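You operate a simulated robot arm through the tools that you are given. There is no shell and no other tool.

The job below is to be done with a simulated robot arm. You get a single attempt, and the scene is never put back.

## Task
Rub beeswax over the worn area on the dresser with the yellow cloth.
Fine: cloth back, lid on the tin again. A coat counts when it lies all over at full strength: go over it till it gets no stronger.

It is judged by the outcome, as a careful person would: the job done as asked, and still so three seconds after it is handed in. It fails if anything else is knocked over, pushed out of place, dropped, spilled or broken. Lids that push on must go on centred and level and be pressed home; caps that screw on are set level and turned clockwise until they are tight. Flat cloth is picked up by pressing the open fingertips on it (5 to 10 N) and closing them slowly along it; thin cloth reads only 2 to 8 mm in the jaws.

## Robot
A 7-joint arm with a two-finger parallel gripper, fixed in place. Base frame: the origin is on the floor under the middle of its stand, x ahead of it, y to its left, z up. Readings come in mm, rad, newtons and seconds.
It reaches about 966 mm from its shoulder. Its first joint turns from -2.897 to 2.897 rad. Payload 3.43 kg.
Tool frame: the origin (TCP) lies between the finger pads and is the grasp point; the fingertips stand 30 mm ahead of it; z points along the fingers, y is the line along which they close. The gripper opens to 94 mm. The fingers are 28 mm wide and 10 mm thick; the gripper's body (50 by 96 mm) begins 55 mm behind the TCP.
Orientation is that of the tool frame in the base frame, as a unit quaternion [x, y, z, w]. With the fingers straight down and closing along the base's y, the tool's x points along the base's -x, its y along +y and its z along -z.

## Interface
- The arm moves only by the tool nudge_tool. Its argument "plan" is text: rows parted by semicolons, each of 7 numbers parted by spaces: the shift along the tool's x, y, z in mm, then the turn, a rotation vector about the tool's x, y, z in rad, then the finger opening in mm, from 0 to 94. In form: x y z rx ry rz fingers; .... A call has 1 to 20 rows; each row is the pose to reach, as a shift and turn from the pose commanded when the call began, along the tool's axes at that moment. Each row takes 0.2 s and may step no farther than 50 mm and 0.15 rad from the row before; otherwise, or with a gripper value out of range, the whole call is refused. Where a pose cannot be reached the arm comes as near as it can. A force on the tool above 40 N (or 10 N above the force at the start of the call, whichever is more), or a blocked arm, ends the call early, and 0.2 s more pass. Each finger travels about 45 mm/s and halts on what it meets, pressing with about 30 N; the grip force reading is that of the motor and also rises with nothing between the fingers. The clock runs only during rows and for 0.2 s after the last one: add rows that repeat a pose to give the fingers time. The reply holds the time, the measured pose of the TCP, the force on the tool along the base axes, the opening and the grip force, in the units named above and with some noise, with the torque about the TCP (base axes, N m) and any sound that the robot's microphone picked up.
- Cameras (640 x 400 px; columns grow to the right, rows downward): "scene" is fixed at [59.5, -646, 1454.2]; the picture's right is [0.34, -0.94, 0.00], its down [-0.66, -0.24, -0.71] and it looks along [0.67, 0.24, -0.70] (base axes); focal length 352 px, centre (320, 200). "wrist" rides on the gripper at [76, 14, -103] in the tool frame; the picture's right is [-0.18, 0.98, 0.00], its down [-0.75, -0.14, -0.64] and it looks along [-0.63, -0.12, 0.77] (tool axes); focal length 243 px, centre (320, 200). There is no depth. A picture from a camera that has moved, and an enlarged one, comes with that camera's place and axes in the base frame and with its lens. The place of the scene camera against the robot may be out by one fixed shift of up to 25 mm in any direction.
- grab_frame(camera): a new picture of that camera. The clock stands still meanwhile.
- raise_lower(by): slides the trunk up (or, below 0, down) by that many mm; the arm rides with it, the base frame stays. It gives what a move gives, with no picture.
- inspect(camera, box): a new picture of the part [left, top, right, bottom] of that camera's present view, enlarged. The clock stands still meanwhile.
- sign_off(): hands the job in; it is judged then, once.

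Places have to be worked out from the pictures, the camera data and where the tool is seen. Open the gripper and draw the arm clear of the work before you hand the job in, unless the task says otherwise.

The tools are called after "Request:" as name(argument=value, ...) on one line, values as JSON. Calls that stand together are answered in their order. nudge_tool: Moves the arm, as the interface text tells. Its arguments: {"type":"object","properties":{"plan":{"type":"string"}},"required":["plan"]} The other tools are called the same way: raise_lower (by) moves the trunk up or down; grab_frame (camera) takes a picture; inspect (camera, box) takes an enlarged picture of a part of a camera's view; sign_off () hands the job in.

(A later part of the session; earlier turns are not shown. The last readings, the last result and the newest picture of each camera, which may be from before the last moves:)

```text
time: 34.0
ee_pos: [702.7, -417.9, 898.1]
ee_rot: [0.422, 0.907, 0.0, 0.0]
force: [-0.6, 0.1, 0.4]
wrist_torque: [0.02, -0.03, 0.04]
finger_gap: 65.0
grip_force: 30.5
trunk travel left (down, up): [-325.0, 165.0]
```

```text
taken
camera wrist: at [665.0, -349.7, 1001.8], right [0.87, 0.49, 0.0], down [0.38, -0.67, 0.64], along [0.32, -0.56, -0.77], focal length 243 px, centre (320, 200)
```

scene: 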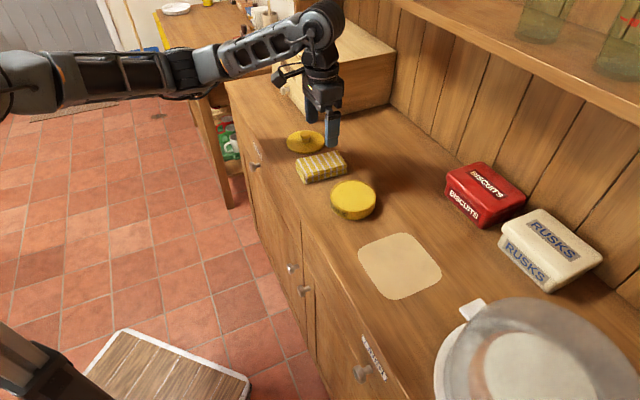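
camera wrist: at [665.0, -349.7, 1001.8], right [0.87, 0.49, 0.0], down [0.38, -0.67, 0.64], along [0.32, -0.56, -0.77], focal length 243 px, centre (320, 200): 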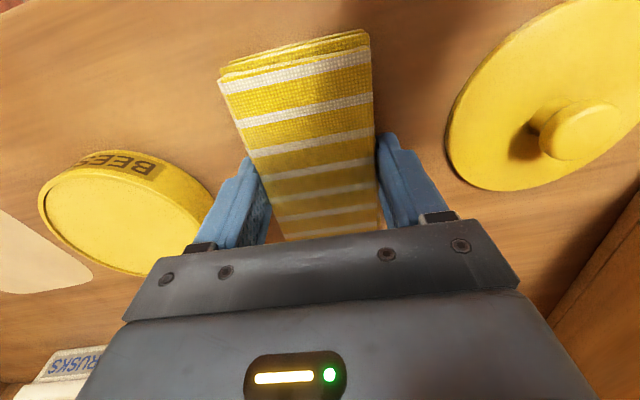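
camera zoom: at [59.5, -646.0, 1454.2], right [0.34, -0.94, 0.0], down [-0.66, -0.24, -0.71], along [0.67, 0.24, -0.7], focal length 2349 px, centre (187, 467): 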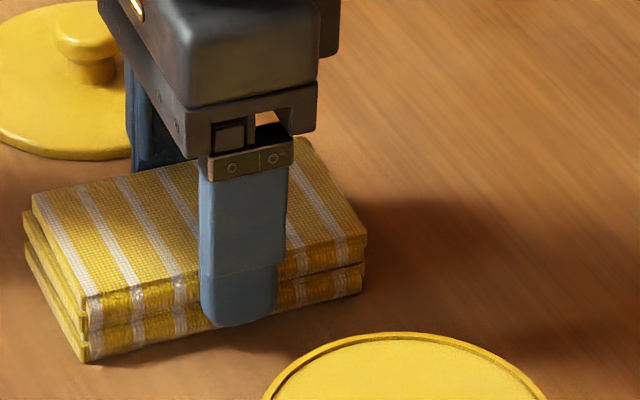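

The pad is gripped at 65.0 mm wide with 30 N; its home pose is TCP (703,-417.7,898) at 50° turn. I'll lift it 90 mm and check that it hangs level.

Request:
nudge_tool(plan="0 0 -5 0 0 0 55; 0 0 -15 0 0 0 55; 0 0 -40 0 0 0 55; 0 0 -65 0 0 0 55; 0 0 -90 0 0 0 55; 0 0 -90 0 0 0 55")

Request:
inspect(camera="scene", box=[280, 80, 420, 220])

Request:
grab_frame(camera="wrist")

```text
time: 35.4
ee_pos: [702.5, -415.6, 986.9]
ee_rot: [0.422, 0.906, 0.0, 0.0]
force: [0.3, -0.7, -0.7]
wrist_torque: [-0.05, 0.02, 0.01]
finger_gap: 65.0
grip_force: 30.1
trunk travel left (down, up): [-325.0, 165.0]
```

```text
2.86 times, centred on (350, 150) of scene
camera zoom: at [59.5, -646.0, 1454.2], right [0.34, -0.94, 0.0], down [-0.66, -0.24, -0.71], along [0.67, 0.24, -0.7], focal length 1007 px, centre (234, 343)
```

zoom: 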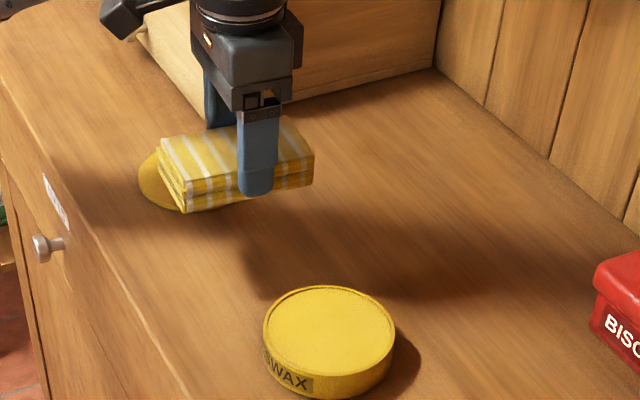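

```text
taken
camera wrist: at [665.3, -347.6, 1091.2], right [0.87, 0.49, 0.0], down [0.38, -0.67, 0.64], along [0.32, -0.56, -0.77], focal length 243 px, centre (320, 200)
```

wrist: 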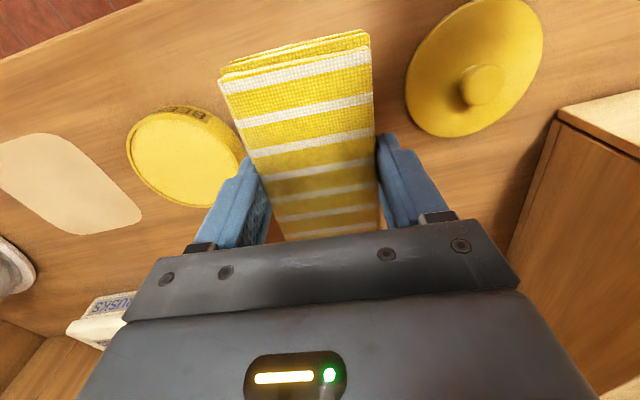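

The pad hangs level and firm. Before dipping I'll pin down the tin's centre and rim from this view.

Request:
inspect(camera="wrist", box=[110, 90, 260, 220])

Request:
inspect(camera="scene", box=[320, 165, 390, 225])

```text
3.08 times, centred on (185, 155) of wrist
camera zoom: at [665.3, -347.6, 1091.2], right [0.87, 0.49, 0.0], down [0.38, -0.67, 0.64], along [0.32, -0.56, -0.77], focal length 746 px, centre (735, 338)
```

zoom: 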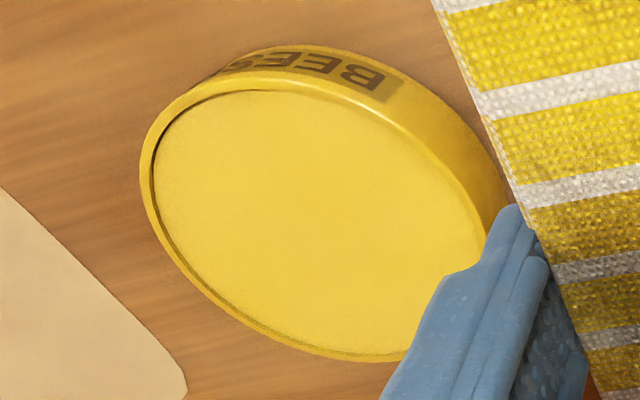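

```text
6.67 times, centred on (355, 195) of scene
camera zoom: at [59.5, -646.0, 1454.2], right [0.34, -0.94, 0.0], down [-0.66, -0.24, -0.71], along [0.67, 0.24, -0.7], focal length 2349 px, centre (87, 233)
```

zoom: 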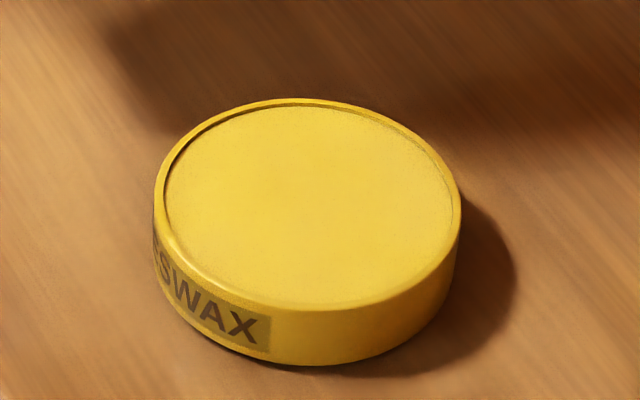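

The tin's rim fits a circle centred near (612,-522.5) with outer radius about 51, and the wax is a few mm below the rim. I'll move the pad over the tin and tilt it about 0.1 rad so that one end can reach down into the wax without the rest touching the rim.

Request:
nudge_tool(plan="-12 -35 0 0 0 0 55; -23 -70 0 0 0 0 55; -35 -105 0 0 -0.05 0 55; -46.7 -138 0 0 -0.1 0 55; -46.7 -138 0 0 -0.1 0 55")

Request:
grab_frame(camera="wrist")

Request:
inspect(camera="scene", box=[290, 100, 430, 230])

```text
time: 36.6
ee_pos: [628.3, -544.0, 989.6]
ee_rot: [0.422, 0.905, -0.021, 0.044]
force: [-0.5, -0.3, -1.2]
wrist_torque: [-0.03, -0.03, 0.03]
finger_gap: 64.8
grip_force: 29.8
trunk travel left (down, up): [-325.0, 165.0]
```

```text
taken
camera wrist: at [584.0, -468.5, 1085.2], right [0.87, 0.49, 0.02], down [0.33, -0.62, 0.71], along [0.36, -0.62, -0.7], focal length 243 px, centre (320, 200)
```

wrist: 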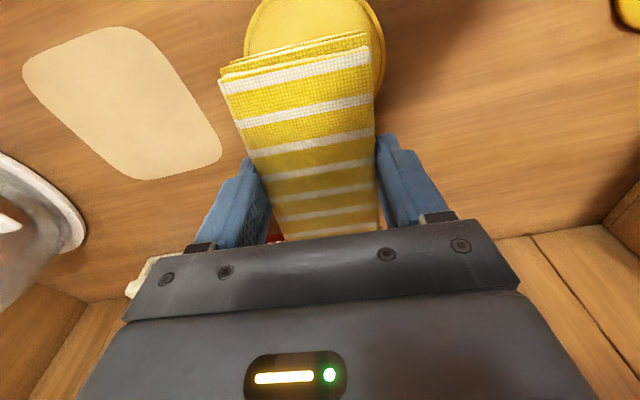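

```text
3.08 times, centred on (360, 165) of scene
camera zoom: at [59.5, -646.0, 1454.2], right [0.34, -0.94, 0.0], down [-0.66, -0.24, -0.71], along [0.67, 0.24, -0.7], focal length 1084 px, centre (197, 308)
```

zoom: 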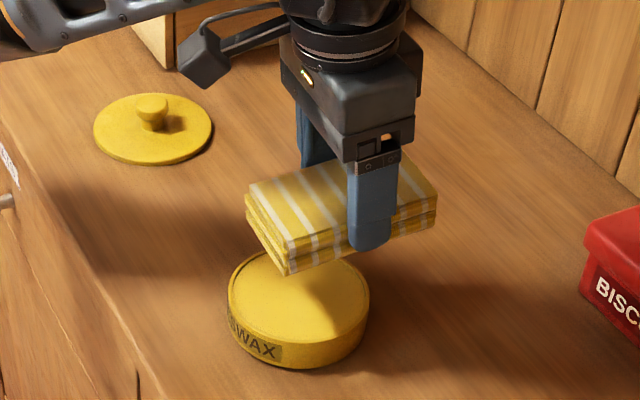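

The pad's front end is the lower one and sits over the tin; the tin looks about 3 mm toward +tool-y. I'll correct that and lower 48 mm, staying just above the wax.

Request:
nudge_tool(plan="4 3 0 0 0 0 55; 6.5 3 25 0 0 0 55; 8.8 3 48 0 0 0 55; 8.8 3 48 0 0 0 55")

Request:
grab_frame(camera="wrist")

Request:
inspect(camera="scene", box=[310, 130, 410, 230])

```text
time: 37.6
ee_pos: [627.0, -536.9, 940.8]
ee_rot: [0.422, 0.905, -0.02, 0.045]
force: [0.8, 0.3, -0.2]
wrist_torque: [0.0, -0.04, 0.01]
finger_gap: 64.9
grip_force: 30.3
trunk travel left (down, up): [-325.0, 165.0]
```

```text
taken
camera wrist: at [583.6, -460.4, 1036.1], right [0.87, 0.49, 0.02], down [0.33, -0.62, 0.71], along [0.36, -0.62, -0.7], focal length 243 px, centre (320, 200)
```

wrist: 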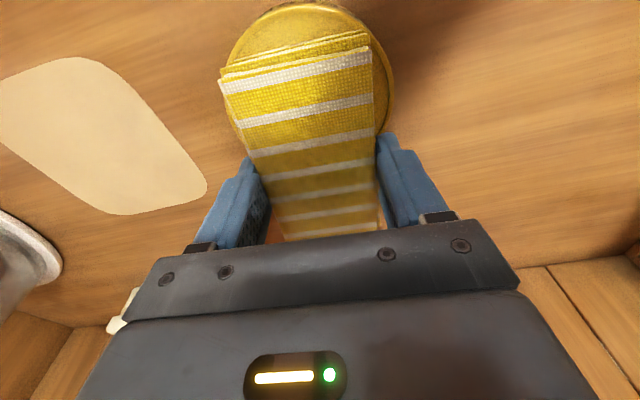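

```text
4.00 times, centred on (360, 180) of scene
camera zoom: at [59.5, -646.0, 1454.2], right [0.34, -0.94, 0.0], down [-0.66, -0.24, -0.71], along [0.67, 0.24, -0.7], focal length 1409 px, centre (160, 280)
```

zoom: 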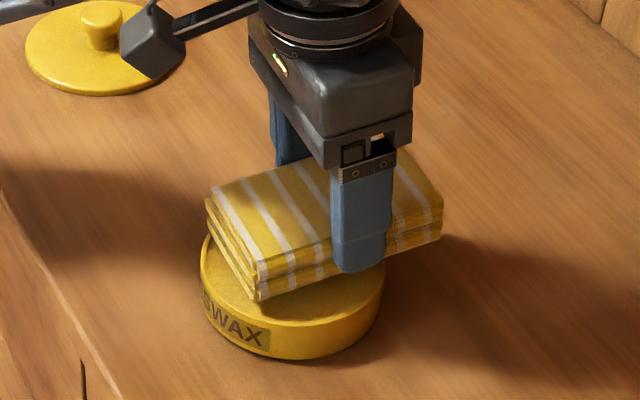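

I'll zoom the wrist view to check that the pad's end lies inside the rim before touching the wax.

Request:
inspect(camera="wrist", box=[200, 0, 410, 130])

```text
3.05 times, centred on (305, 65) of wrist
camera zoom: at [583.6, -460.4, 1036.1], right [0.87, 0.49, 0.02], down [0.33, -0.62, 0.71], along [0.36, -0.62, -0.7], focal length 739 px, centre (366, 611)
```

zoom: 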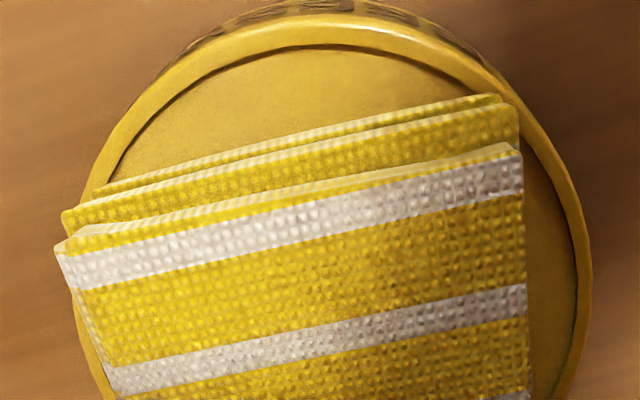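

The pad's end corners are right at the inner rim, so I'll draw the pad back 9 mm and then lower toward the wax.

Request:
nudge_tool(plan="-9 0 0.9 0 0 0 55; -8.6 0 5 0 0 0 55; -8.5 0 6 0 0 0 55; -8.5 0 6 0 0 0 55")

Request:
inspect(camera="wrist", box=[200, 0, 410, 130])

```text
time: 38.6
ee_pos: [634.5, -543.8, 935.5]
ee_rot: [0.422, 0.905, -0.02, 0.045]
force: [0.0, 0.2, 0.0]
wrist_torque: [-0.04, 0.04, 0.0]
finger_gap: 64.8
grip_force: 29.4
trunk travel left (down, up): [-325.0, 165.0]
```

```text
3.05 times, centred on (305, 65) of wrist
camera zoom: at [589.8, -467.3, 1029.9], right [0.87, 0.49, 0.02], down [0.33, -0.62, 0.71], along [0.36, -0.62, -0.7], focal length 739 px, centre (366, 611)
```

zoom: 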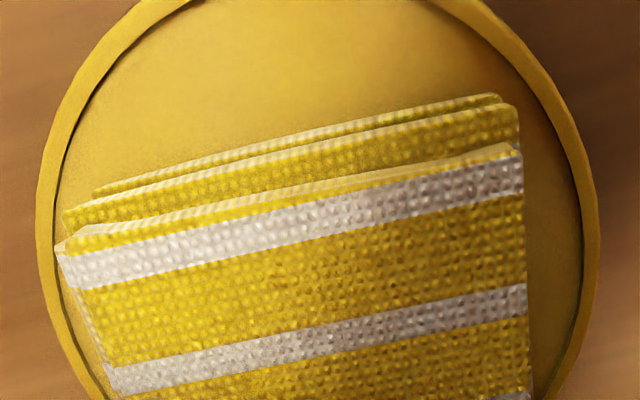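

The end is well inside the rim now. I'll lower in 1 mm steps until it presses on the wax.

Request:
nudge_tool(plan="0.1 0 1 0 0 0 55; 0.2 0 2 0 0 0 55; 0.3 0 3 0 0 0 55; 0.3 0 3 0 0 0 55")

```text
time: 39.6
ee_pos: [633.1, -544.4, 932.1]
ee_rot: [0.421, 0.906, -0.021, 0.046]
force: [2.0, 4.6, 17.7]
wrist_torque: [0.9, 0.48, -0.23]
finger_gap: 65.1
grip_force: 29.6
trunk travel left (down, up): [-325.0, 165.0]
```

17.7 N at the wax, and the torque shows the contact is at the pad's front end, as intended. I'll ease off 0.7 mm, make small wiggles to load the cloth, and look.

Request:
nudge_tool(plan="0 0 -0.7 0 0 0 55; 0 2 -0.7 0 0 0 55; 0 4 -0.7 0 0 0 55; 0 2 -0.7 0 0 0 55; 0 -1 -0.7 0 0 0 55; 0 2 -0.7 0 0 0 55; 0 2 -0.7 0 0 0 55")

Request:
inspect(camera="scene", box=[310, 130, 410, 230])

Request:
inspect(camera="wrist", box=[200, 0, 410, 130])

```text
time: 41.2
ee_pos: [633.7, -542.4, 929.9]
ee_rot: [0.422, 0.905, -0.021, 0.045]
force: [-1.4, -0.2, 2.4]
wrist_torque: [0.06, 0.17, 0.06]
finger_gap: 64.9
grip_force: 30.3
trunk travel left (down, up): [-325.0, 165.0]
```

```text
4.00 times, centred on (360, 180) of scene
camera zoom: at [59.5, -646.0, 1454.2], right [0.34, -0.94, 0.0], down [-0.66, -0.24, -0.71], along [0.67, 0.24, -0.7], focal length 1409 px, centre (160, 280)
```

zoom: 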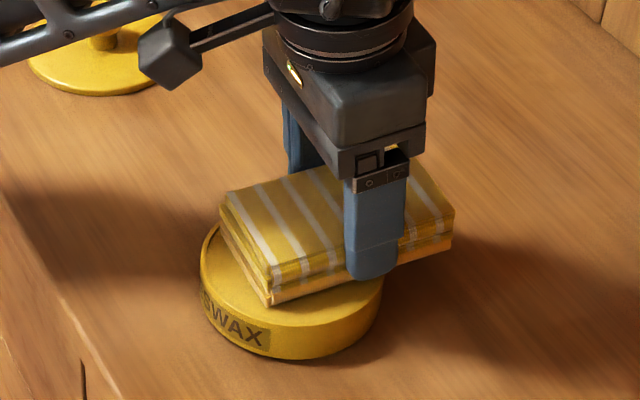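

```text
3.05 times, centred on (305, 65) of wrist
camera zoom: at [590.7, -466.7, 1026.0], right [0.87, 0.49, 0.02], down [0.33, -0.62, 0.71], along [0.36, -0.61, -0.7], focal length 739 px, centre (366, 611)
```

zoom: 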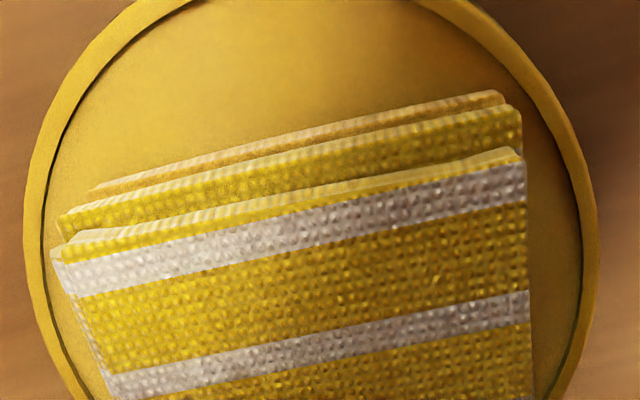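

The pad's lower layer has turned amber, so it has picked up wax. I'll press once more with a small wiggle to be sure it's fully loaded, then compare.

Request:
nudge_tool(plan="0.1 0 0.7 0 0 0 55; 0.1 1 1 0 0 0 55; 0.1 -2 1 0 0 0 55; 0.1 -4 1 0 0 0 55; 0.1 -2 1 0 0 0 55; 0.1 0 1 0 0 0 55")

Request:
inspect(camera="scene", box=[310, 130, 410, 230])

```text
time: 42.6
ee_pos: [633.8, -544.2, 930.0]
ee_rot: [0.422, 0.905, -0.022, 0.045]
force: [-4.4, -2.7, 9.5]
wrist_torque: [0.34, 0.48, 0.27]
finger_gap: 65.0
grip_force: 30.0
trunk travel left (down, up): [-325.0, 165.0]
```

```text
4.00 times, centred on (360, 180) of scene
camera zoom: at [59.5, -646.0, 1454.2], right [0.34, -0.94, 0.0], down [-0.66, -0.24, -0.71], along [0.67, 0.24, -0.7], focal length 1409 px, centre (160, 280)
```

zoom: 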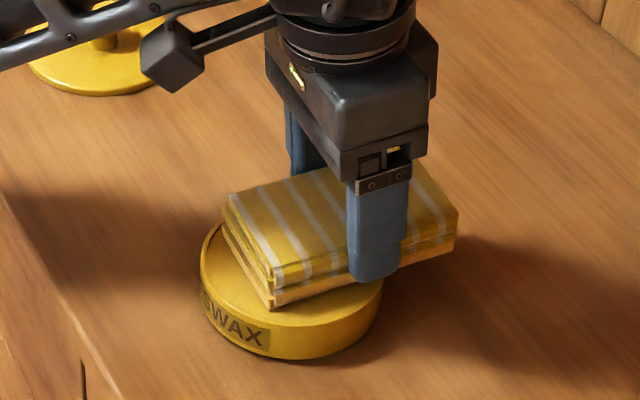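

The colour is the same after pressing at 9.5 N, so the cloth is loaded. I'll lift straight up 60 mm, level the pad again and check the tin and pad.

Request:
nudge_tool(plan="-0.5 0 -5 0 0 0 55; -2 0 -20 0 0 0 55; -4 0 -40 0 0.0 0 55; -6 0 -60 0 0.05 0 55; -6 0 -60 0 0.1 0 55; -6 0 -60 0 0.1 0 55")

Request:
inspect(camera="scene", box=[290, 90, 450, 240])

Request:
grab_frame(camera="wrist")

```text
time: 44.0
ee_pos: [634.1, -544.0, 991.2]
ee_rot: [0.422, 0.907, -0.001, 0.001]
force: [0.3, 1.4, -0.2]
wrist_torque: [0.0, 0.0, 0.0]
finger_gap: 65.0
grip_force: 29.3
trunk travel left (down, up): [-325.0, 165.0]
```

```text
2.67 times, centred on (370, 165) of scene
camera zoom: at [59.5, -646.0, 1454.2], right [0.34, -0.94, 0.0], down [-0.66, -0.24, -0.71], along [0.67, 0.24, -0.7], focal length 940 px, centre (187, 293)
```

zoom: 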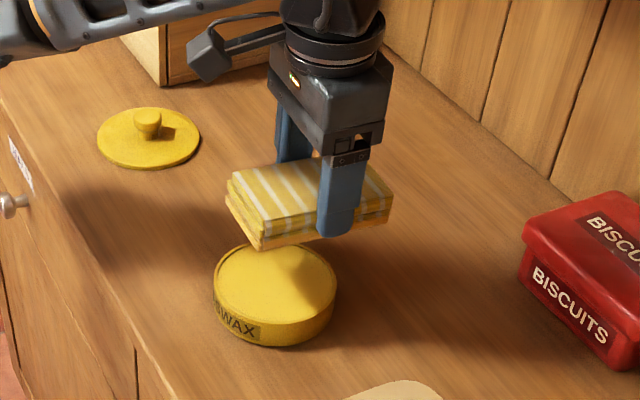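

```text
taken
camera wrist: at [596.9, -474.7, 1094.7], right [0.87, 0.49, 0.0], down [0.38, -0.67, 0.64], along [0.32, -0.56, -0.77], focal length 243 px, centre (320, 200)
```

wrist: 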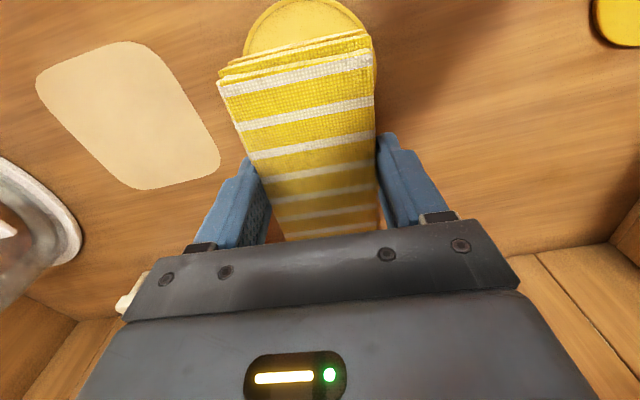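

The tin is in place and the pad is waxed underneath. Next I zoom in on the worn patch to map its outline precisely before rubbing.

Request:
inspect(camera="wrist", box=[20, 20, 260, 210])

Request:
inspect(camera="scene", box=[340, 210, 460, 320])

```text
2.11 times, centred on (140, 115) of wrist
camera zoom: at [596.9, -474.7, 1094.7], right [0.87, 0.49, 0.0], down [0.38, -0.67, 0.64], along [0.32, -0.56, -0.77], focal length 511 px, centre (699, 379)
```

zoom: 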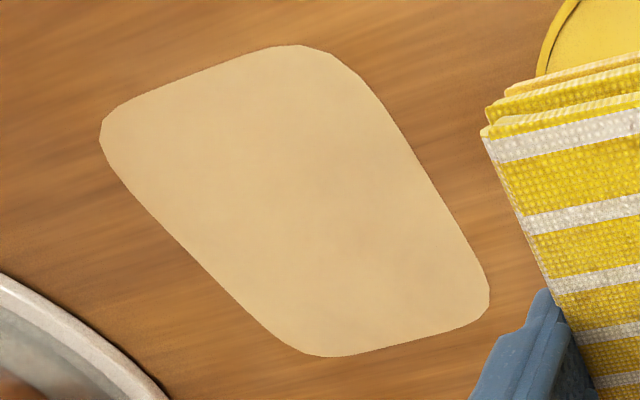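

```text
3.64 times, centred on (400, 265) of scene
camera zoom: at [59.5, -646.0, 1454.2], right [0.34, -0.94, 0.0], down [-0.66, -0.24, -0.71], along [0.67, 0.24, -0.7], focal length 1281 px, centre (29, -36)
```

zoom: 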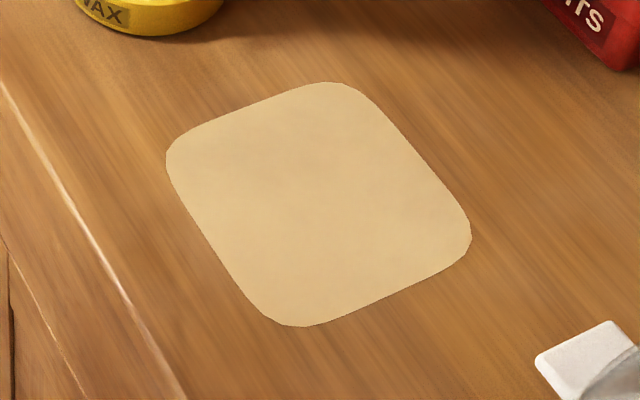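

The patch is about 130×130 mm with rounded corners, aligned at 45°: along the dresser e1 runs from -181 to -53, in depth e2 from 741 to 873, with its centre at (488,-653). I'll carry the pad above that centre and turn it square to the patch.

Request:
nudge_tool(plan="2 -37 0 0 0 -0.02 55; 4 -74 0 0 0 -0.04 55; 6 -110 0 0 0 -0.06 55; 8 -147 10 0 0 -0.087 55; 10 -182 30 0 0 -0.087 55; 10 -182 30 0 0 -0.087 55")

Request:
grab_frame(camera="scene")

Request:
grab_frame(camera="wrist")

```text
time: 45.4
ee_pos: [486.6, -648.6, 960.5]
ee_rot: [0.381, 0.924, 0.0, 0.0]
force: [-0.1, 0.8, -0.7]
wrist_torque: [0.0, -0.03, -0.01]
finger_gap: 64.9
grip_force: 29.5
trunk travel left (down, up): [-325.0, 165.0]
```

```text
taken
```

scene: 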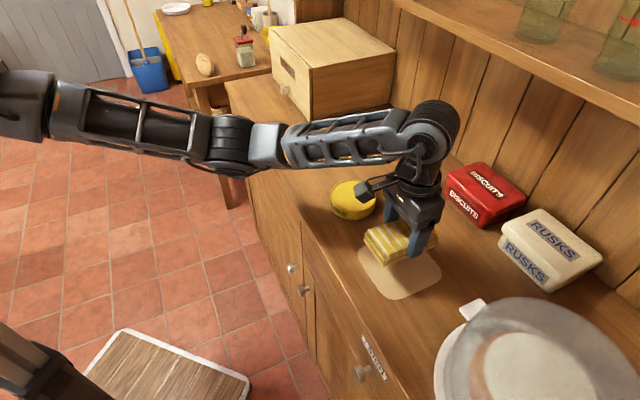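

```text
taken
camera wrist: at [443.0, -585.6, 1064.0], right [0.82, 0.57, 0.0], down [0.43, -0.63, 0.64], along [0.36, -0.53, -0.77], focal length 243 px, centre (320, 200)
```

wrist: 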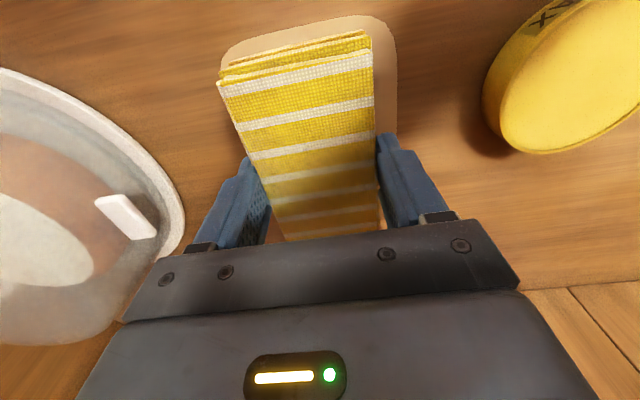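

The pad is over the patch at e1=-115, e2=803, well clear of the glass dish (about 75 mm to spare). I'll lower to 7 mm above the surface, then creep into contact.

Request:
nudge_tool(plan="0 0 25 0 0 0 55; 0 0 45 0 0 0 55; 0 0 56 0 0 0 55; 0 0 58 0 0 0 55; 0 0 58 0 0 0 55")

```text
time: 46.6
ee_pos: [488.5, -652.7, 903.8]
ee_rot: [0.382, 0.924, -0.001, -0.001]
force: [-0.1, 0.0, -0.5]
wrist_torque: [0.0, -0.05, -0.02]
finger_gap: 65.0
grip_force: 29.6
trunk travel left (down, up): [-325.0, 165.0]
```

No contact yet at TCP z 903.8, and contact is expected near 898. I'll step down 1 mm at a time.

Request:
nudge_tool(plan="0 0 1 0 0 0 55; 0 0 2 0 0 0 55; 0 0 3 0 0 0 55; 0 0 4 0 0 0 55; 0 0 4 0 0 0 55")

```text
time: 47.8
ee_pos: [489.1, -652.4, 898.8]
ee_rot: [0.383, 0.924, 0.0, 0.001]
force: [0.2, -0.4, 4.9]
wrist_torque: [-0.17, -0.29, 0.02]
finger_gap: 65.0
grip_force: 30.2
trunk travel left (down, up): [-325.0, 165.0]
```

Contact: 4.9 N, with the torque showing the pad's back end touching first, so the pad has turned slightly in the grip. I'll press a little more and read how the contact spreads.

Request:
nudge_tool(plan="0 0 0.7 0 0 0 55; 0 0 1.4 0 0 0 55; 0 0 1.4 0 0 0 55")

```text
time: 48.6
ee_pos: [489.3, -651.8, 898.7]
ee_rot: [0.382, 0.924, -0.002, 0.001]
force: [6.3, 2.4, 18.3]
wrist_torque: [-0.58, -0.95, 0.34]
finger_gap: 64.9
grip_force: 29.6
trunk travel left (down, up): [-325.0, 165.0]
```

At 18 N the contact is clearly at the back end, 53 mm from the TCP. I'll ease off and tilt the tool slightly to bring the front end down, watching the torque for flat contact.

Request:
nudge_tool(plan="0 0 -0.5 0 -0.02 0 55; 0 0 -0.3 0 -0.03 0 55; 0 0 0 0 -0.03 0 55")

```text
time: 49.4
ee_pos: [486.9, -652.4, 898.7]
ee_rot: [0.382, 0.924, -0.006, 0.014]
force: [5.3, 2.6, 13.4]
wrist_torque: [0.74, 0.44, -0.31]
finger_gap: 64.8
grip_force: 30.1
trunk travel left (down, up): [-325.0, 165.0]
```

Now the contact is on the front end, so flat lies about halfway. I'll tilt back 0.015 rad.

Request:
nudge_tool(plan="0 0 -0.4 0 0.008 0 55; 0 0 -0.4 0 0.015 0 55; 0 0 -0.4 0 0.015 0 55")

Request:
inspect(camera="scene", box=[330, 180, 470, 310])

```text
time: 50.2
ee_pos: [486.9, -651.8, 896.6]
ee_rot: [0.383, 0.924, -0.003, 0.007]
force: [-3.0, -0.6, 9.1]
wrist_torque: [-0.39, -0.21, -0.11]
finger_gap: 65.0
grip_force: 29.9
trunk travel left (down, up): [-325.0, 165.0]
```

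```text
3.08 times, centred on (400, 245) of scene
camera zoom: at [59.5, -646.0, 1454.2], right [0.34, -0.94, 0.0], down [-0.66, -0.24, -0.71], along [0.67, 0.24, -0.7], focal length 1084 px, centre (74, 62)
```

zoom: 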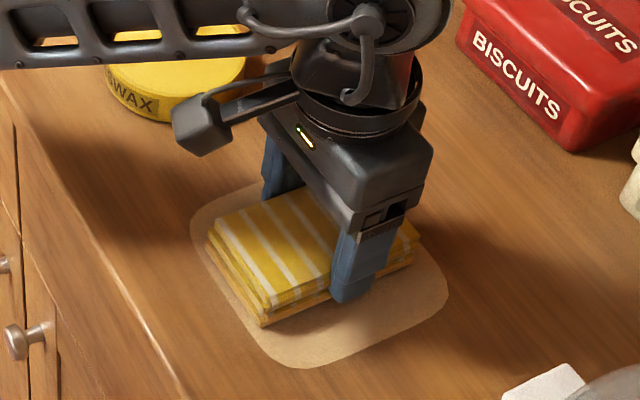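

The contact is now 9 N, slightly toward the back, so I'll add a tiny tilt and start the first stroke side to side along e1, about ±36 mm, at this force.

Request:
nudge_tool(plan="0 8 0 0 -0.006 0 55; 0 16 0 0 -0.006 0 55; 0 24 0 0 -0.006 0 55; 0 32 0 0 -0.006 0 55; 0 38 0 0 -0.006 0 55; 0 30 0 0 -0.006 0 55; 0 20 0 0 -0.006 0 55; 0 10 0 0 -0.006 0 55; 0 0 0 0 -0.006 0 55; 0 -10 0 0 -0.006 0 55; 0 -20 0 0 -0.006 0 55; 0 -30 0 0 -0.006 0 55; 0 -38 0 0 -0.006 0 55; 0 -38 0 0 -0.006 0 55")

Request:
inspect(camera="scene", box=[330, 180, 470, 310])

Request:
grab_frame(camera="wrist")

```text
time: 53.2
ee_pos: [463.5, -678.7, 897.2]
ee_rot: [0.382, 0.924, -0.004, 0.01]
force: [5.4, 4.3, 15.2]
wrist_torque: [0.07, -0.3, 0.02]
finger_gap: 64.6
grip_force: 30.1
trunk travel left (down, up): [-325.0, 165.0]
```

```text
3.08 times, centred on (400, 245) of scene
camera zoom: at [59.5, -646.0, 1454.2], right [0.34, -0.94, 0.0], down [-0.66, -0.24, -0.71], along [0.67, 0.24, -0.7], focal length 1084 px, centre (74, 62)
```

zoom: 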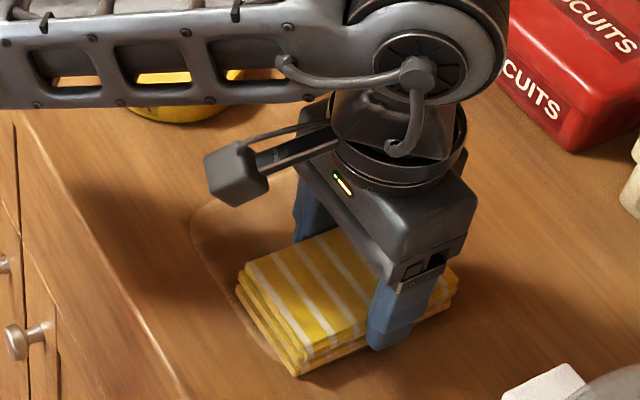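

```text
taken
camera wrist: at [417.5, -612.5, 998.7], right [0.82, 0.57, 0.0], down [0.42, -0.62, 0.66], along [0.37, -0.54, -0.75], focal length 243 px, centre (320, 200)
```

wrist: 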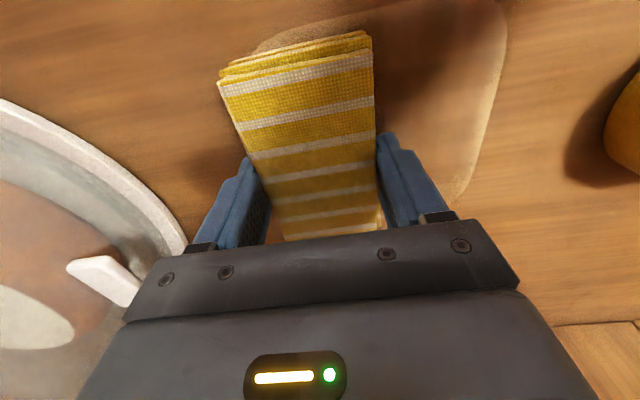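

The rubbed part of the patch is taking colour strongly; pale strips remain along the front, tin-side and far edges. I'll rub on with the pad shifted toward the front edge, then the back edge, reaching past the tin-side edge.

Request:
nudge_tool(plan="8 0 -0.5 0 0 0 55; 17 0 -0.6 0 0 0 55; 17 10 -0.6 0 0 0 55; 17 20 -0.6 0 0 0 55; 17 30 -0.6 0 0 0 55; 17 40 -0.6 0 0 0 55; 17 50 -0.6 0 0 0 55; 17 60 -0.6 0 0 0 55; 17 70 -0.6 0 0 0 55; 17 80 -0.6 0 0 0 55; 17 85 -0.6 0 0 0 55; 17 85 -0.6 0 0 0 55; 8 85 -0.4 0 0 0 55; 0 85 -0.3 0 0 0 55; -9 85 -0.1 0 0 0 55; -17 85 0 0 0 0 55; -17 75 0 0 0 0 55; -17 65 0 0 0 0 55; -17 55 0 0 0 0 55; -17 45 0 0 0 0 55")

Request:
grab_frame(camera="wrist")

Request:
inspect(camera="scene", box=[330, 180, 470, 310])

```text
time: 57.4
ee_pos: [505.4, -661.0, 896.4]
ee_rot: [0.383, 0.924, -0.004, 0.009]
force: [-0.5, 0.7, -0.2]
wrist_torque: [0.04, 0.01, 0.0]
finger_gap: 64.9
grip_force: 29.9
trunk travel left (down, up): [-325.0, 165.0]
```

```text
taken
camera wrist: at [461.1, -594.4, 999.1], right [0.82, 0.57, 0.0], down [0.42, -0.62, 0.66], along [0.37, -0.54, -0.75], focal length 243 px, centre (320, 200)
```

wrist: 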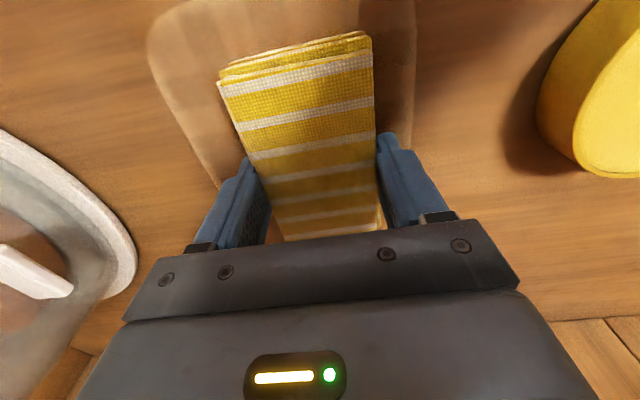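

```text
3.08 times, centred on (400, 245) of scene
camera zoom: at [59.5, -646.0, 1454.2], right [0.34, -0.94, 0.0], down [-0.66, -0.24, -0.71], along [0.67, 0.24, -0.7], focal length 1084 px, centre (74, 62)
```

zoom: 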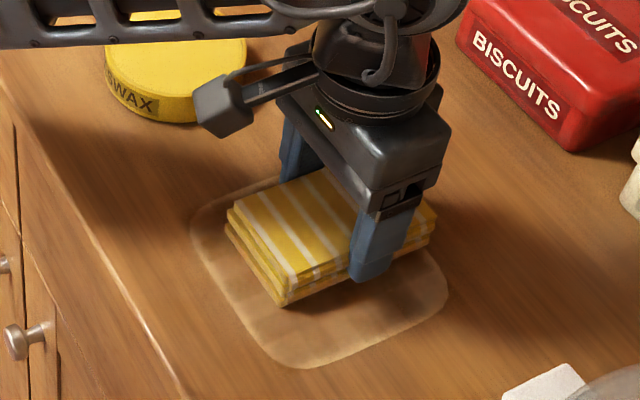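

The force has fallen to about zero here, so part of that stroke ran too lightly; the coat is stronger but uneven. I'll press back down to about 8–10 N.

Request:
nudge_tool(plan="0 0 1 0 0 0 55; 0 0 2 0 0 0 55; 0 0 2 0 0 0 55")

```text
time: 58.2
ee_pos: [505.9, -660.5, 896.3]
ee_rot: [0.383, 0.924, -0.005, 0.011]
force: [-1.3, -3.4, 10.9]
wrist_torque: [0.3, 0.31, 0.1]
finger_gap: 65.0
grip_force: 29.8
trunk travel left (down, up): [-325.0, 165.0]
```

10.9 N again at e1=-109, e2=825. I'll stroke toward the far side along the back strip and check the force there.

Request:
nudge_tool(plan="0 -10 0 0 0 0 55; 0 -20 0 0 0 0 55; 0 -30 0 0 0 0 55; 0 -40 0 0 0 0 55; 0 -50 0 0 0 0 55; 0 -50 0 0 0 0 55")

```text
time: 59.6
ee_pos: [471.3, -693.8, 897.0]
ee_rot: [0.382, 0.924, -0.005, 0.011]
force: [9.8, 8.8, 35.3]
wrist_torque: [0.56, -0.35, -0.05]
finger_gap: 65.1
grip_force: 30.3
trunk travel left (down, up): [-325.0, 165.0]
```

35 N here: the arm sags by about 3.5 mm over a 50 mm stroke toward -e1. I'll ease up now and compensate height along later strokes.

Request:
nudge_tool(plan="0 0 -2 0 0 0 55; 0 0 -3.5 0 0 0 55; 0 0 -3.5 0 0 0 55")

```text
time: 60.4
ee_pos: [468.1, -692.3, 897.5]
ee_rot: [0.384, 0.923, -0.003, 0.009]
force: [-0.4, -2.7, 3.1]
wrist_torque: [-0.27, -0.01, -0.06]
finger_gap: 64.8
grip_force: 29.7
trunk travel left (down, up): [-325.0, 165.0]
```

3.1 N now, so the stiffness is about 9 N/mm and the slope about 0.053 mm per mm. I'll stroke the whole back strip toward the tin side with that compensation and check the force at the end.

Request:
nudge_tool(plan="0 0 0.75 0 0 0 55; 0 10 1.3 0 0 0 55; 0 20 1.8 0 0 0 55; 0 30 2.35 0 0 0 55; 0 40 2.9 0 0 0 55; 0 50 3.4 0 0 0 55; 0 60 3.95 0 0 0 55; 0 70 4.45 0 0 0 55; 0 80 5 0 0 0 55; 0 86 5.3 0 0 0 55; 0 86 5.3 0 0 0 55")

Request:
grab_frame(camera="wrist")

```text
time: 62.8
ee_pos: [528.9, -632.6, 896.6]
ee_rot: [0.383, 0.924, -0.005, 0.01]
force: [-4.5, -6.8, 17.6]
wrist_torque: [-0.14, 0.11, -0.04]
finger_gap: 64.8
grip_force: 29.9
trunk travel left (down, up): [-325.0, 165.0]
```

```text
taken
camera wrist: at [484.3, -566.9, 998.2], right [0.83, 0.56, 0.0], down [0.42, -0.62, 0.66], along [0.37, -0.54, -0.75], focal length 243 px, centre (320, 200)
```

wrist: 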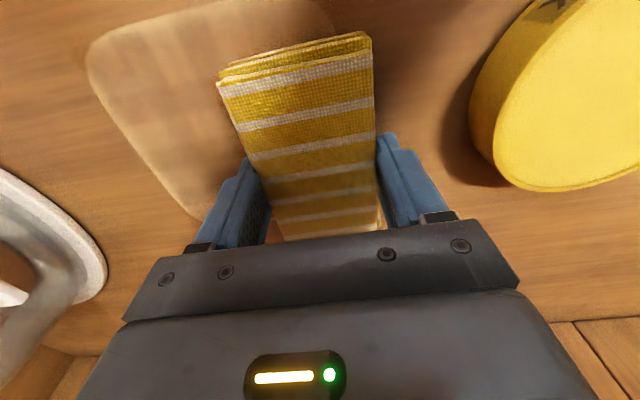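

The force is 10–18 N along the strip now. I'll lift and step the pad back toward the tin for an unobstructed look at the coat.

Request:
nudge_tool(plan="0 0 -10 0 0 0 55; 0 0 -40 0 0 0 55; 0 30 -70 0 0 0 55; 0 70 -90 0 0 0 55; 0 110 -90 0 0 0 55; 0 110 -90 0 0 0 55")

Request:
grab_frame(camera="wrist")

Request:
inspect(camera="scene", box=[330, 210, 470, 310])

Request:
inspect(camera="scene", box=[320, 100, 480, 240])

```text
time: 64.2
ee_pos: [608.4, -555.2, 985.0]
ee_rot: [0.383, 0.924, -0.005, 0.01]
force: [-0.4, 0.1, 0.5]
wrist_torque: [0.01, -0.02, -0.01]
finger_gap: 65.0
grip_force: 30.4
trunk travel left (down, up): [-325.0, 165.0]
```

```text
taken
camera wrist: at [563.9, -489.2, 1086.3], right [0.83, 0.56, 0.0], down [0.42, -0.62, 0.66], along [0.37, -0.54, -0.75], focal length 243 px, centre (320, 200)
```

wrist: 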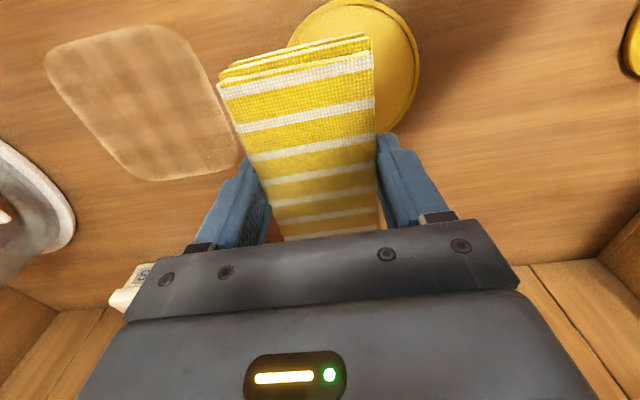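

```text
4.00 times, centred on (400, 260) of scene
camera zoom: at [59.5, -646.0, 1454.2], right [0.34, -0.94, 0.0], down [-0.66, -0.24, -0.71], along [0.67, 0.24, -0.7], focal length 1409 px, centre (0, -40)
```

zoom: 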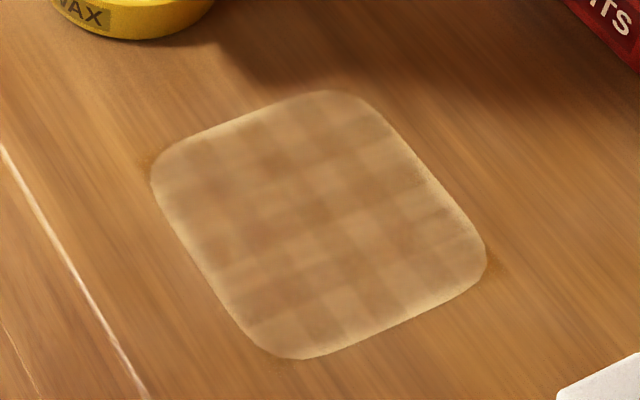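

```text
2.86 times, centred on (400, 170) of scene
camera zoom: at [59.5, -646.0, 1454.2], right [0.34, -0.94, 0.0], down [-0.66, -0.24, -0.71], along [0.67, 0.24, -0.7], focal length 1007 px, centre (91, 286)
```

zoom: 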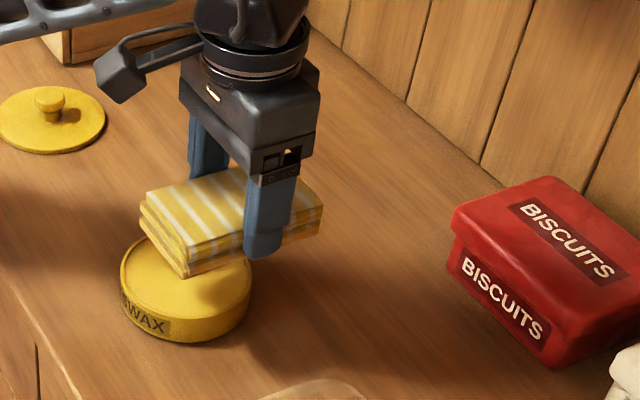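

The coat shows as a grid of cells at various strengths, with paler edges, so it needs more passes. The pad is above the tin, so I'll reload the cloth the same way: tilt the front end down and lower it over the wax.

Request:
nudge_tool(plan="-6.6 14 0 0 -0.04 0 55; -6.6 28 0 0 -0.075 0 55; -6 28 22 0 -0.075 0 55; -5.6 28 42 0 -0.075 0 55; -5.6 28 42 0 -0.075 0 55")

Request:
inspect(camera="wrist", box=[200, 0, 410, 130])

```text
time: 65.4
ee_pos: [633.5, -539.8, 942.3]
ee_rot: [0.382, 0.923, -0.018, 0.044]
force: [0.5, -0.2, -1.3]
wrist_torque: [0.04, -0.04, 0.01]
finger_gap: 64.5
grip_force: 29.9
trunk travel left (down, up): [-325.0, 165.0]
```

```text
3.05 times, centred on (305, 65) of wrist
camera zoom: at [584.1, -468.7, 1037.3], right [0.82, 0.57, 0.02], down [0.39, -0.59, 0.71], along [0.41, -0.58, -0.7], focal length 739 px, centre (366, 611)
```

zoom: 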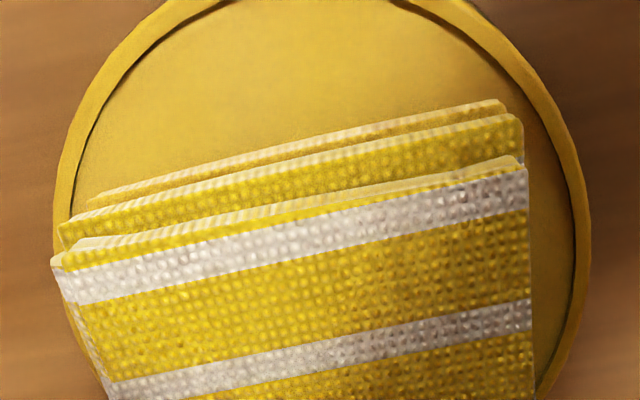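

The end is inside the rim, and the lower layer looks a little paler than after the first dip. I'll lower in small steps onto the wax.

Request:
nudge_tool(plan="0.4 0 4 0 0 0 55; 0.8 0 8 0 0 0 55; 0.9 0 9 0 0 0 55; 1 0 10 0 0 0 55; 1.1 0 11 0 0 0 55; 1.1 0 11 0 0 0 55")

```text
time: 66.8
ee_pos: [631.8, -539.8, 931.8]
ee_rot: [0.382, 0.923, -0.018, 0.044]
force: [-0.6, 0.5, -0.1]
wrist_torque: [0.01, -0.04, -0.01]
finger_gap: 65.0
grip_force: 30.1
trunk travel left (down, up): [-325.0, 165.0]
```

No contact yet at z 931.8, so I'll continue 1 mm at a time.

Request:
nudge_tool(plan="0.1 0 1 0 0 0 55; 0.2 0 2 0 0 0 55; 0.2 0 2.5 0 0 0 55; 0.2 0 2.5 0 0 0 55")

```text
time: 67.8
ee_pos: [631.4, -539.4, 928.6]
ee_rot: [0.382, 0.923, -0.018, 0.045]
force: [-0.3, -1.5, 15.5]
wrist_torque: [0.6, 0.59, 0.07]
finger_gap: 64.8
grip_force: 30.2
trunk travel left (down, up): [-325.0, 165.0]
```

15.5 N on the wax at the front end. A small wiggle at slightly lower force, then I'll inspect the colour.

Request:
nudge_tool(plan="0 0 -0.5 0 0 0 55; 0 2 -0.5 0 0 0 55; 0 4 -0.5 0 0 0 55; 0 2 -0.5 0 0 0 55; 0 -1 -0.5 0 0 0 55; 0 -3 -0.5 0 0 0 55; 0 0 -0.5 0 0 0 55; 0 0 -0.5 0 0 0 55")

Request:
inspect(camera="wrist", box=[200, 0, 410, 130])

```text
time: 69.6
ee_pos: [632.0, -539.1, 929.4]
ee_rot: [0.383, 0.923, -0.019, 0.044]
force: [0.0, 0.6, -0.8]
wrist_torque: [-0.01, 0.02, 0.01]
finger_gap: 64.9
grip_force: 29.9
trunk travel left (down, up): [-325.0, 165.0]
```

```text
3.05 times, centred on (305, 65) of wrist
camera zoom: at [581.8, -467.7, 1025.1], right [0.82, 0.57, 0.02], down [0.39, -0.59, 0.71], along [0.41, -0.58, -0.7], focal length 739 px, centre (366, 611)
```

zoom: 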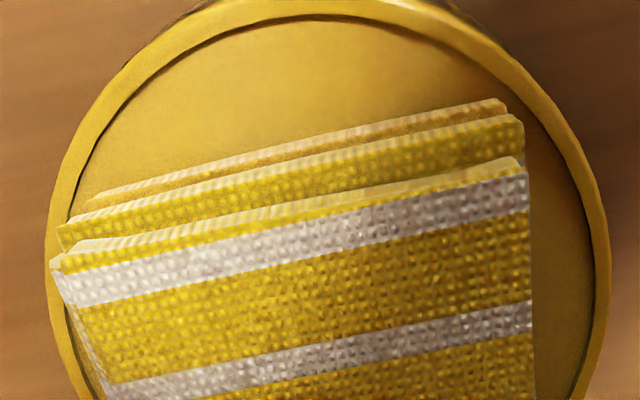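

It's a bit more amber, but contact was lost during the wiggle. I'll press again by 1.2 mm and hold about a second.

Request:
nudge_tool(plan="0.1 0 0.8 0 0 0 55; 0.1 0 1.3 0 0 0 55; 0.1 2 1.3 0 0 0 55; 0.1 -2 1.3 0 0 0 55; 0.1 0 1.3 0 0 0 55; 0.1 0 1.3 0 0 0 55; 0.1 0 1.3 0 0 0 55")

Request:
inspect(camera="wrist", box=[200, 0, 410, 130])

```text
time: 71.2
ee_pos: [630.2, -540.8, 927.7]
ee_rot: [0.382, 0.923, -0.018, 0.046]
force: [-3.2, -3.1, 12.3]
wrist_torque: [0.37, 0.58, 0.28]
finger_gap: 64.9
grip_force: 30.1
trunk travel left (down, up): [-325.0, 165.0]
```

```text
3.05 times, centred on (305, 65) of wrist
camera zoom: at [580.3, -468.9, 1023.9], right [0.82, 0.57, 0.02], down [0.39, -0.59, 0.71], along [0.41, -0.58, -0.7], focal length 739 px, centre (366, 611)
```

zoom: 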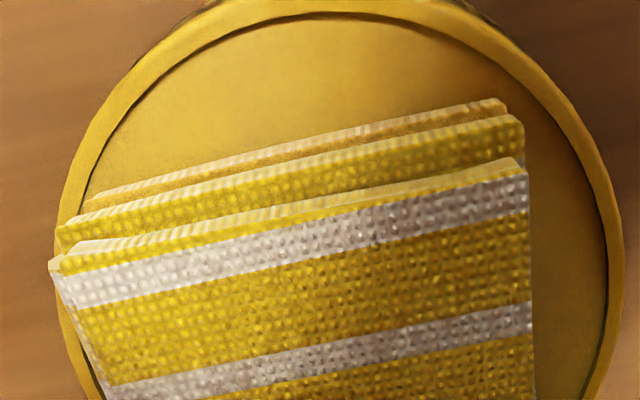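

The lower layer is evenly amber again. I'll lift clear, level the pad and carry it to the front strip of the patch.

Request:
nudge_tool(plan="-1 0 -10 0 0 0 55; -4 0 -40 0 0 0 55; -5.6 0 -57 0 0.03 0 55; 8 -40 -58 0 0.065 0 55; 20 -75 -59 0 0.065 0 55; 30 -110 -60 0 0.065 0 55; 36 -136 -55 0 0.065 0 55; 38 -136 -34 0 0.065 0 55; 38 -136 -34 0 0.065 0 55")

Request:
inspect(camera="scene", box=[310, 140, 470, 310])

```text
time: 73.2
ee_pos: [508.2, -609.5, 958.8]
ee_rot: [0.382, 0.924, -0.005, 0.015]
force: [-0.7, 0.6, -0.8]
wrist_torque: [-0.02, 0.01, 0.02]
finger_gap: 64.9
grip_force: 29.4
trunk travel left (down, up): [-325.0, 165.0]
```

```text
2.35 times, centred on (390, 225) of scene
camera zoom: at [59.5, -646.0, 1454.2], right [0.34, -0.94, 0.0], down [-0.66, -0.24, -0.71], along [0.67, 0.24, -0.7], focal length 829 px, centre (155, 141)
```

zoom: 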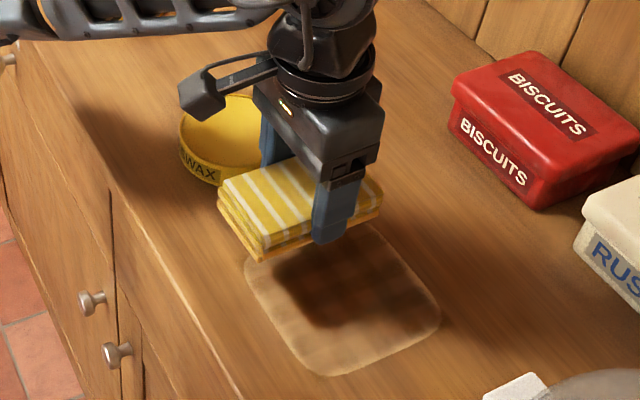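

The pad is over the front strip at e1=-72, e2=790. I'll lower it to just above the surface.

Request:
nudge_tool(plan="0.8 0 25 0 0 0 55; 1.3 0 45 0 0 0 55; 1.7 0 57 0 0 0 55; 1.7 0 57 0 0 0 55")

```text
time: 74.2
ee_pos: [507.5, -607.1, 900.9]
ee_rot: [0.383, 0.924, -0.006, 0.015]
force: [0.6, -0.6, -1.0]
wrist_torque: [-0.01, -0.04, 0.03]
finger_gap: 64.8
grip_force: 29.9
trunk travel left (down, up): [-325.0, 165.0]
```

Free at z 900.9; I'll creep down to contact.

Request:
nudge_tool(plan="0 0 1 0 0 0 55; 0 0 2 0 0 0 55; 0 0 3 0 0 0 55; 0 0 3 0 0 0 55")

```text
time: 75.2
ee_pos: [506.6, -607.6, 899.0]
ee_rot: [0.383, 0.923, -0.006, 0.015]
force: [0.2, 0.2, -0.7]
wrist_torque: [0.05, -0.03, 0.01]
finger_gap: 65.0
grip_force: 29.8
trunk travel left (down, up): [-325.0, 165.0]
```

Still free; I'll take 2 mm more in steps.

Request:
nudge_tool(plan="0 0 1 0 0 0 55; 0 0 2 0 0 0 55; 0 0 2 0 0 0 55")

```text
time: 76.0
ee_pos: [507.1, -606.6, 896.5]
ee_rot: [0.383, 0.924, -0.007, 0.015]
force: [-0.6, 0.6, -0.2]
wrist_torque: [0.02, 0.01, 0.0]
finger_gap: 64.5
grip_force: 30.4
trunk travel left (down, up): [-325.0, 165.0]
```

Free at 896.5; I'll continue another 2 mm.

Request:
nudge_tool(plan="0 0 1 0 0 0 55; 0 0 2 0 0 0 55; 0 0 2 0 0 0 55")

```text
time: 76.8
ee_pos: [506.7, -606.3, 895.9]
ee_rot: [0.382, 0.924, -0.008, 0.014]
force: [5.5, 0.9, 12.9]
wrist_torque: [-0.11, -0.46, 0.09]
finger_gap: 65.0
grip_force: 29.5
trunk travel left (down, up): [-325.0, 165.0]
```

12.9 N with nearly even contact. Now I make a full compensated pass of the front strip to the far side, then check the force.

Request:
nudge_tool(plan="0 -10 -0.6 0 0 0 55; 0 -20 -1.1 0 0 0 55; 0 -30 -1.6 0 0 0 55; 0 -40 -2.2 0 0 0 55; 0 -50 -2.7 0 0 0 55; 0 -60 -3.2 0 0 0 55; 0 -70 -3.7 0 0 0 55; 0 -80 -4.2 0 0 0 55; 0 -90 -4.7 0 0 0 55; 0 -90 -4.7 0 0 0 55")

```text
time: 79.0
ee_pos: [442.6, -669.9, 898.8]
ee_rot: [0.383, 0.924, -0.006, 0.014]
force: [-0.5, 0.8, -0.5]
wrist_torque: [0.01, 0.0, -0.03]
finger_gap: 64.7
grip_force: 30.0
trunk travel left (down, up): [-325.0, 165.0]
```

Contact was lost: the sag along this strip is much smaller than I assumed. I'll go down again here to regain contact.

Request:
nudge_tool(plan="0 0 1.5 0 0 0 55; 0 0 2.5 0 0 0 55; 0 0 2.5 0 0 0 55")

```text
time: 79.8
ee_pos: [443.6, -669.9, 895.4]
ee_rot: [0.382, 0.924, -0.006, 0.014]
force: [0.0, -0.4, -0.5]
wrist_torque: [0.01, 0.05, -0.05]
finger_gap: 65.0
grip_force: 30.1
trunk travel left (down, up): [-325.0, 165.0]
```

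Still no contact; I'll take two more 0.8 mm steps.

Request:
nudge_tool(plan="0 0 0.8 0 0 0 55; 0 0 1.6 0 0 0 55; 0 0 1.6 0 0 0 55")

```text
time: 80.6
ee_pos: [442.5, -669.5, 895.7]
ee_rot: [0.383, 0.924, -0.008, 0.016]
force: [1.7, -1.8, 11.4]
wrist_torque: [0.2, 0.14, 0.05]
finger_gap: 64.9
grip_force: 30.3
trunk travel left (down, up): [-325.0, 165.0]
```

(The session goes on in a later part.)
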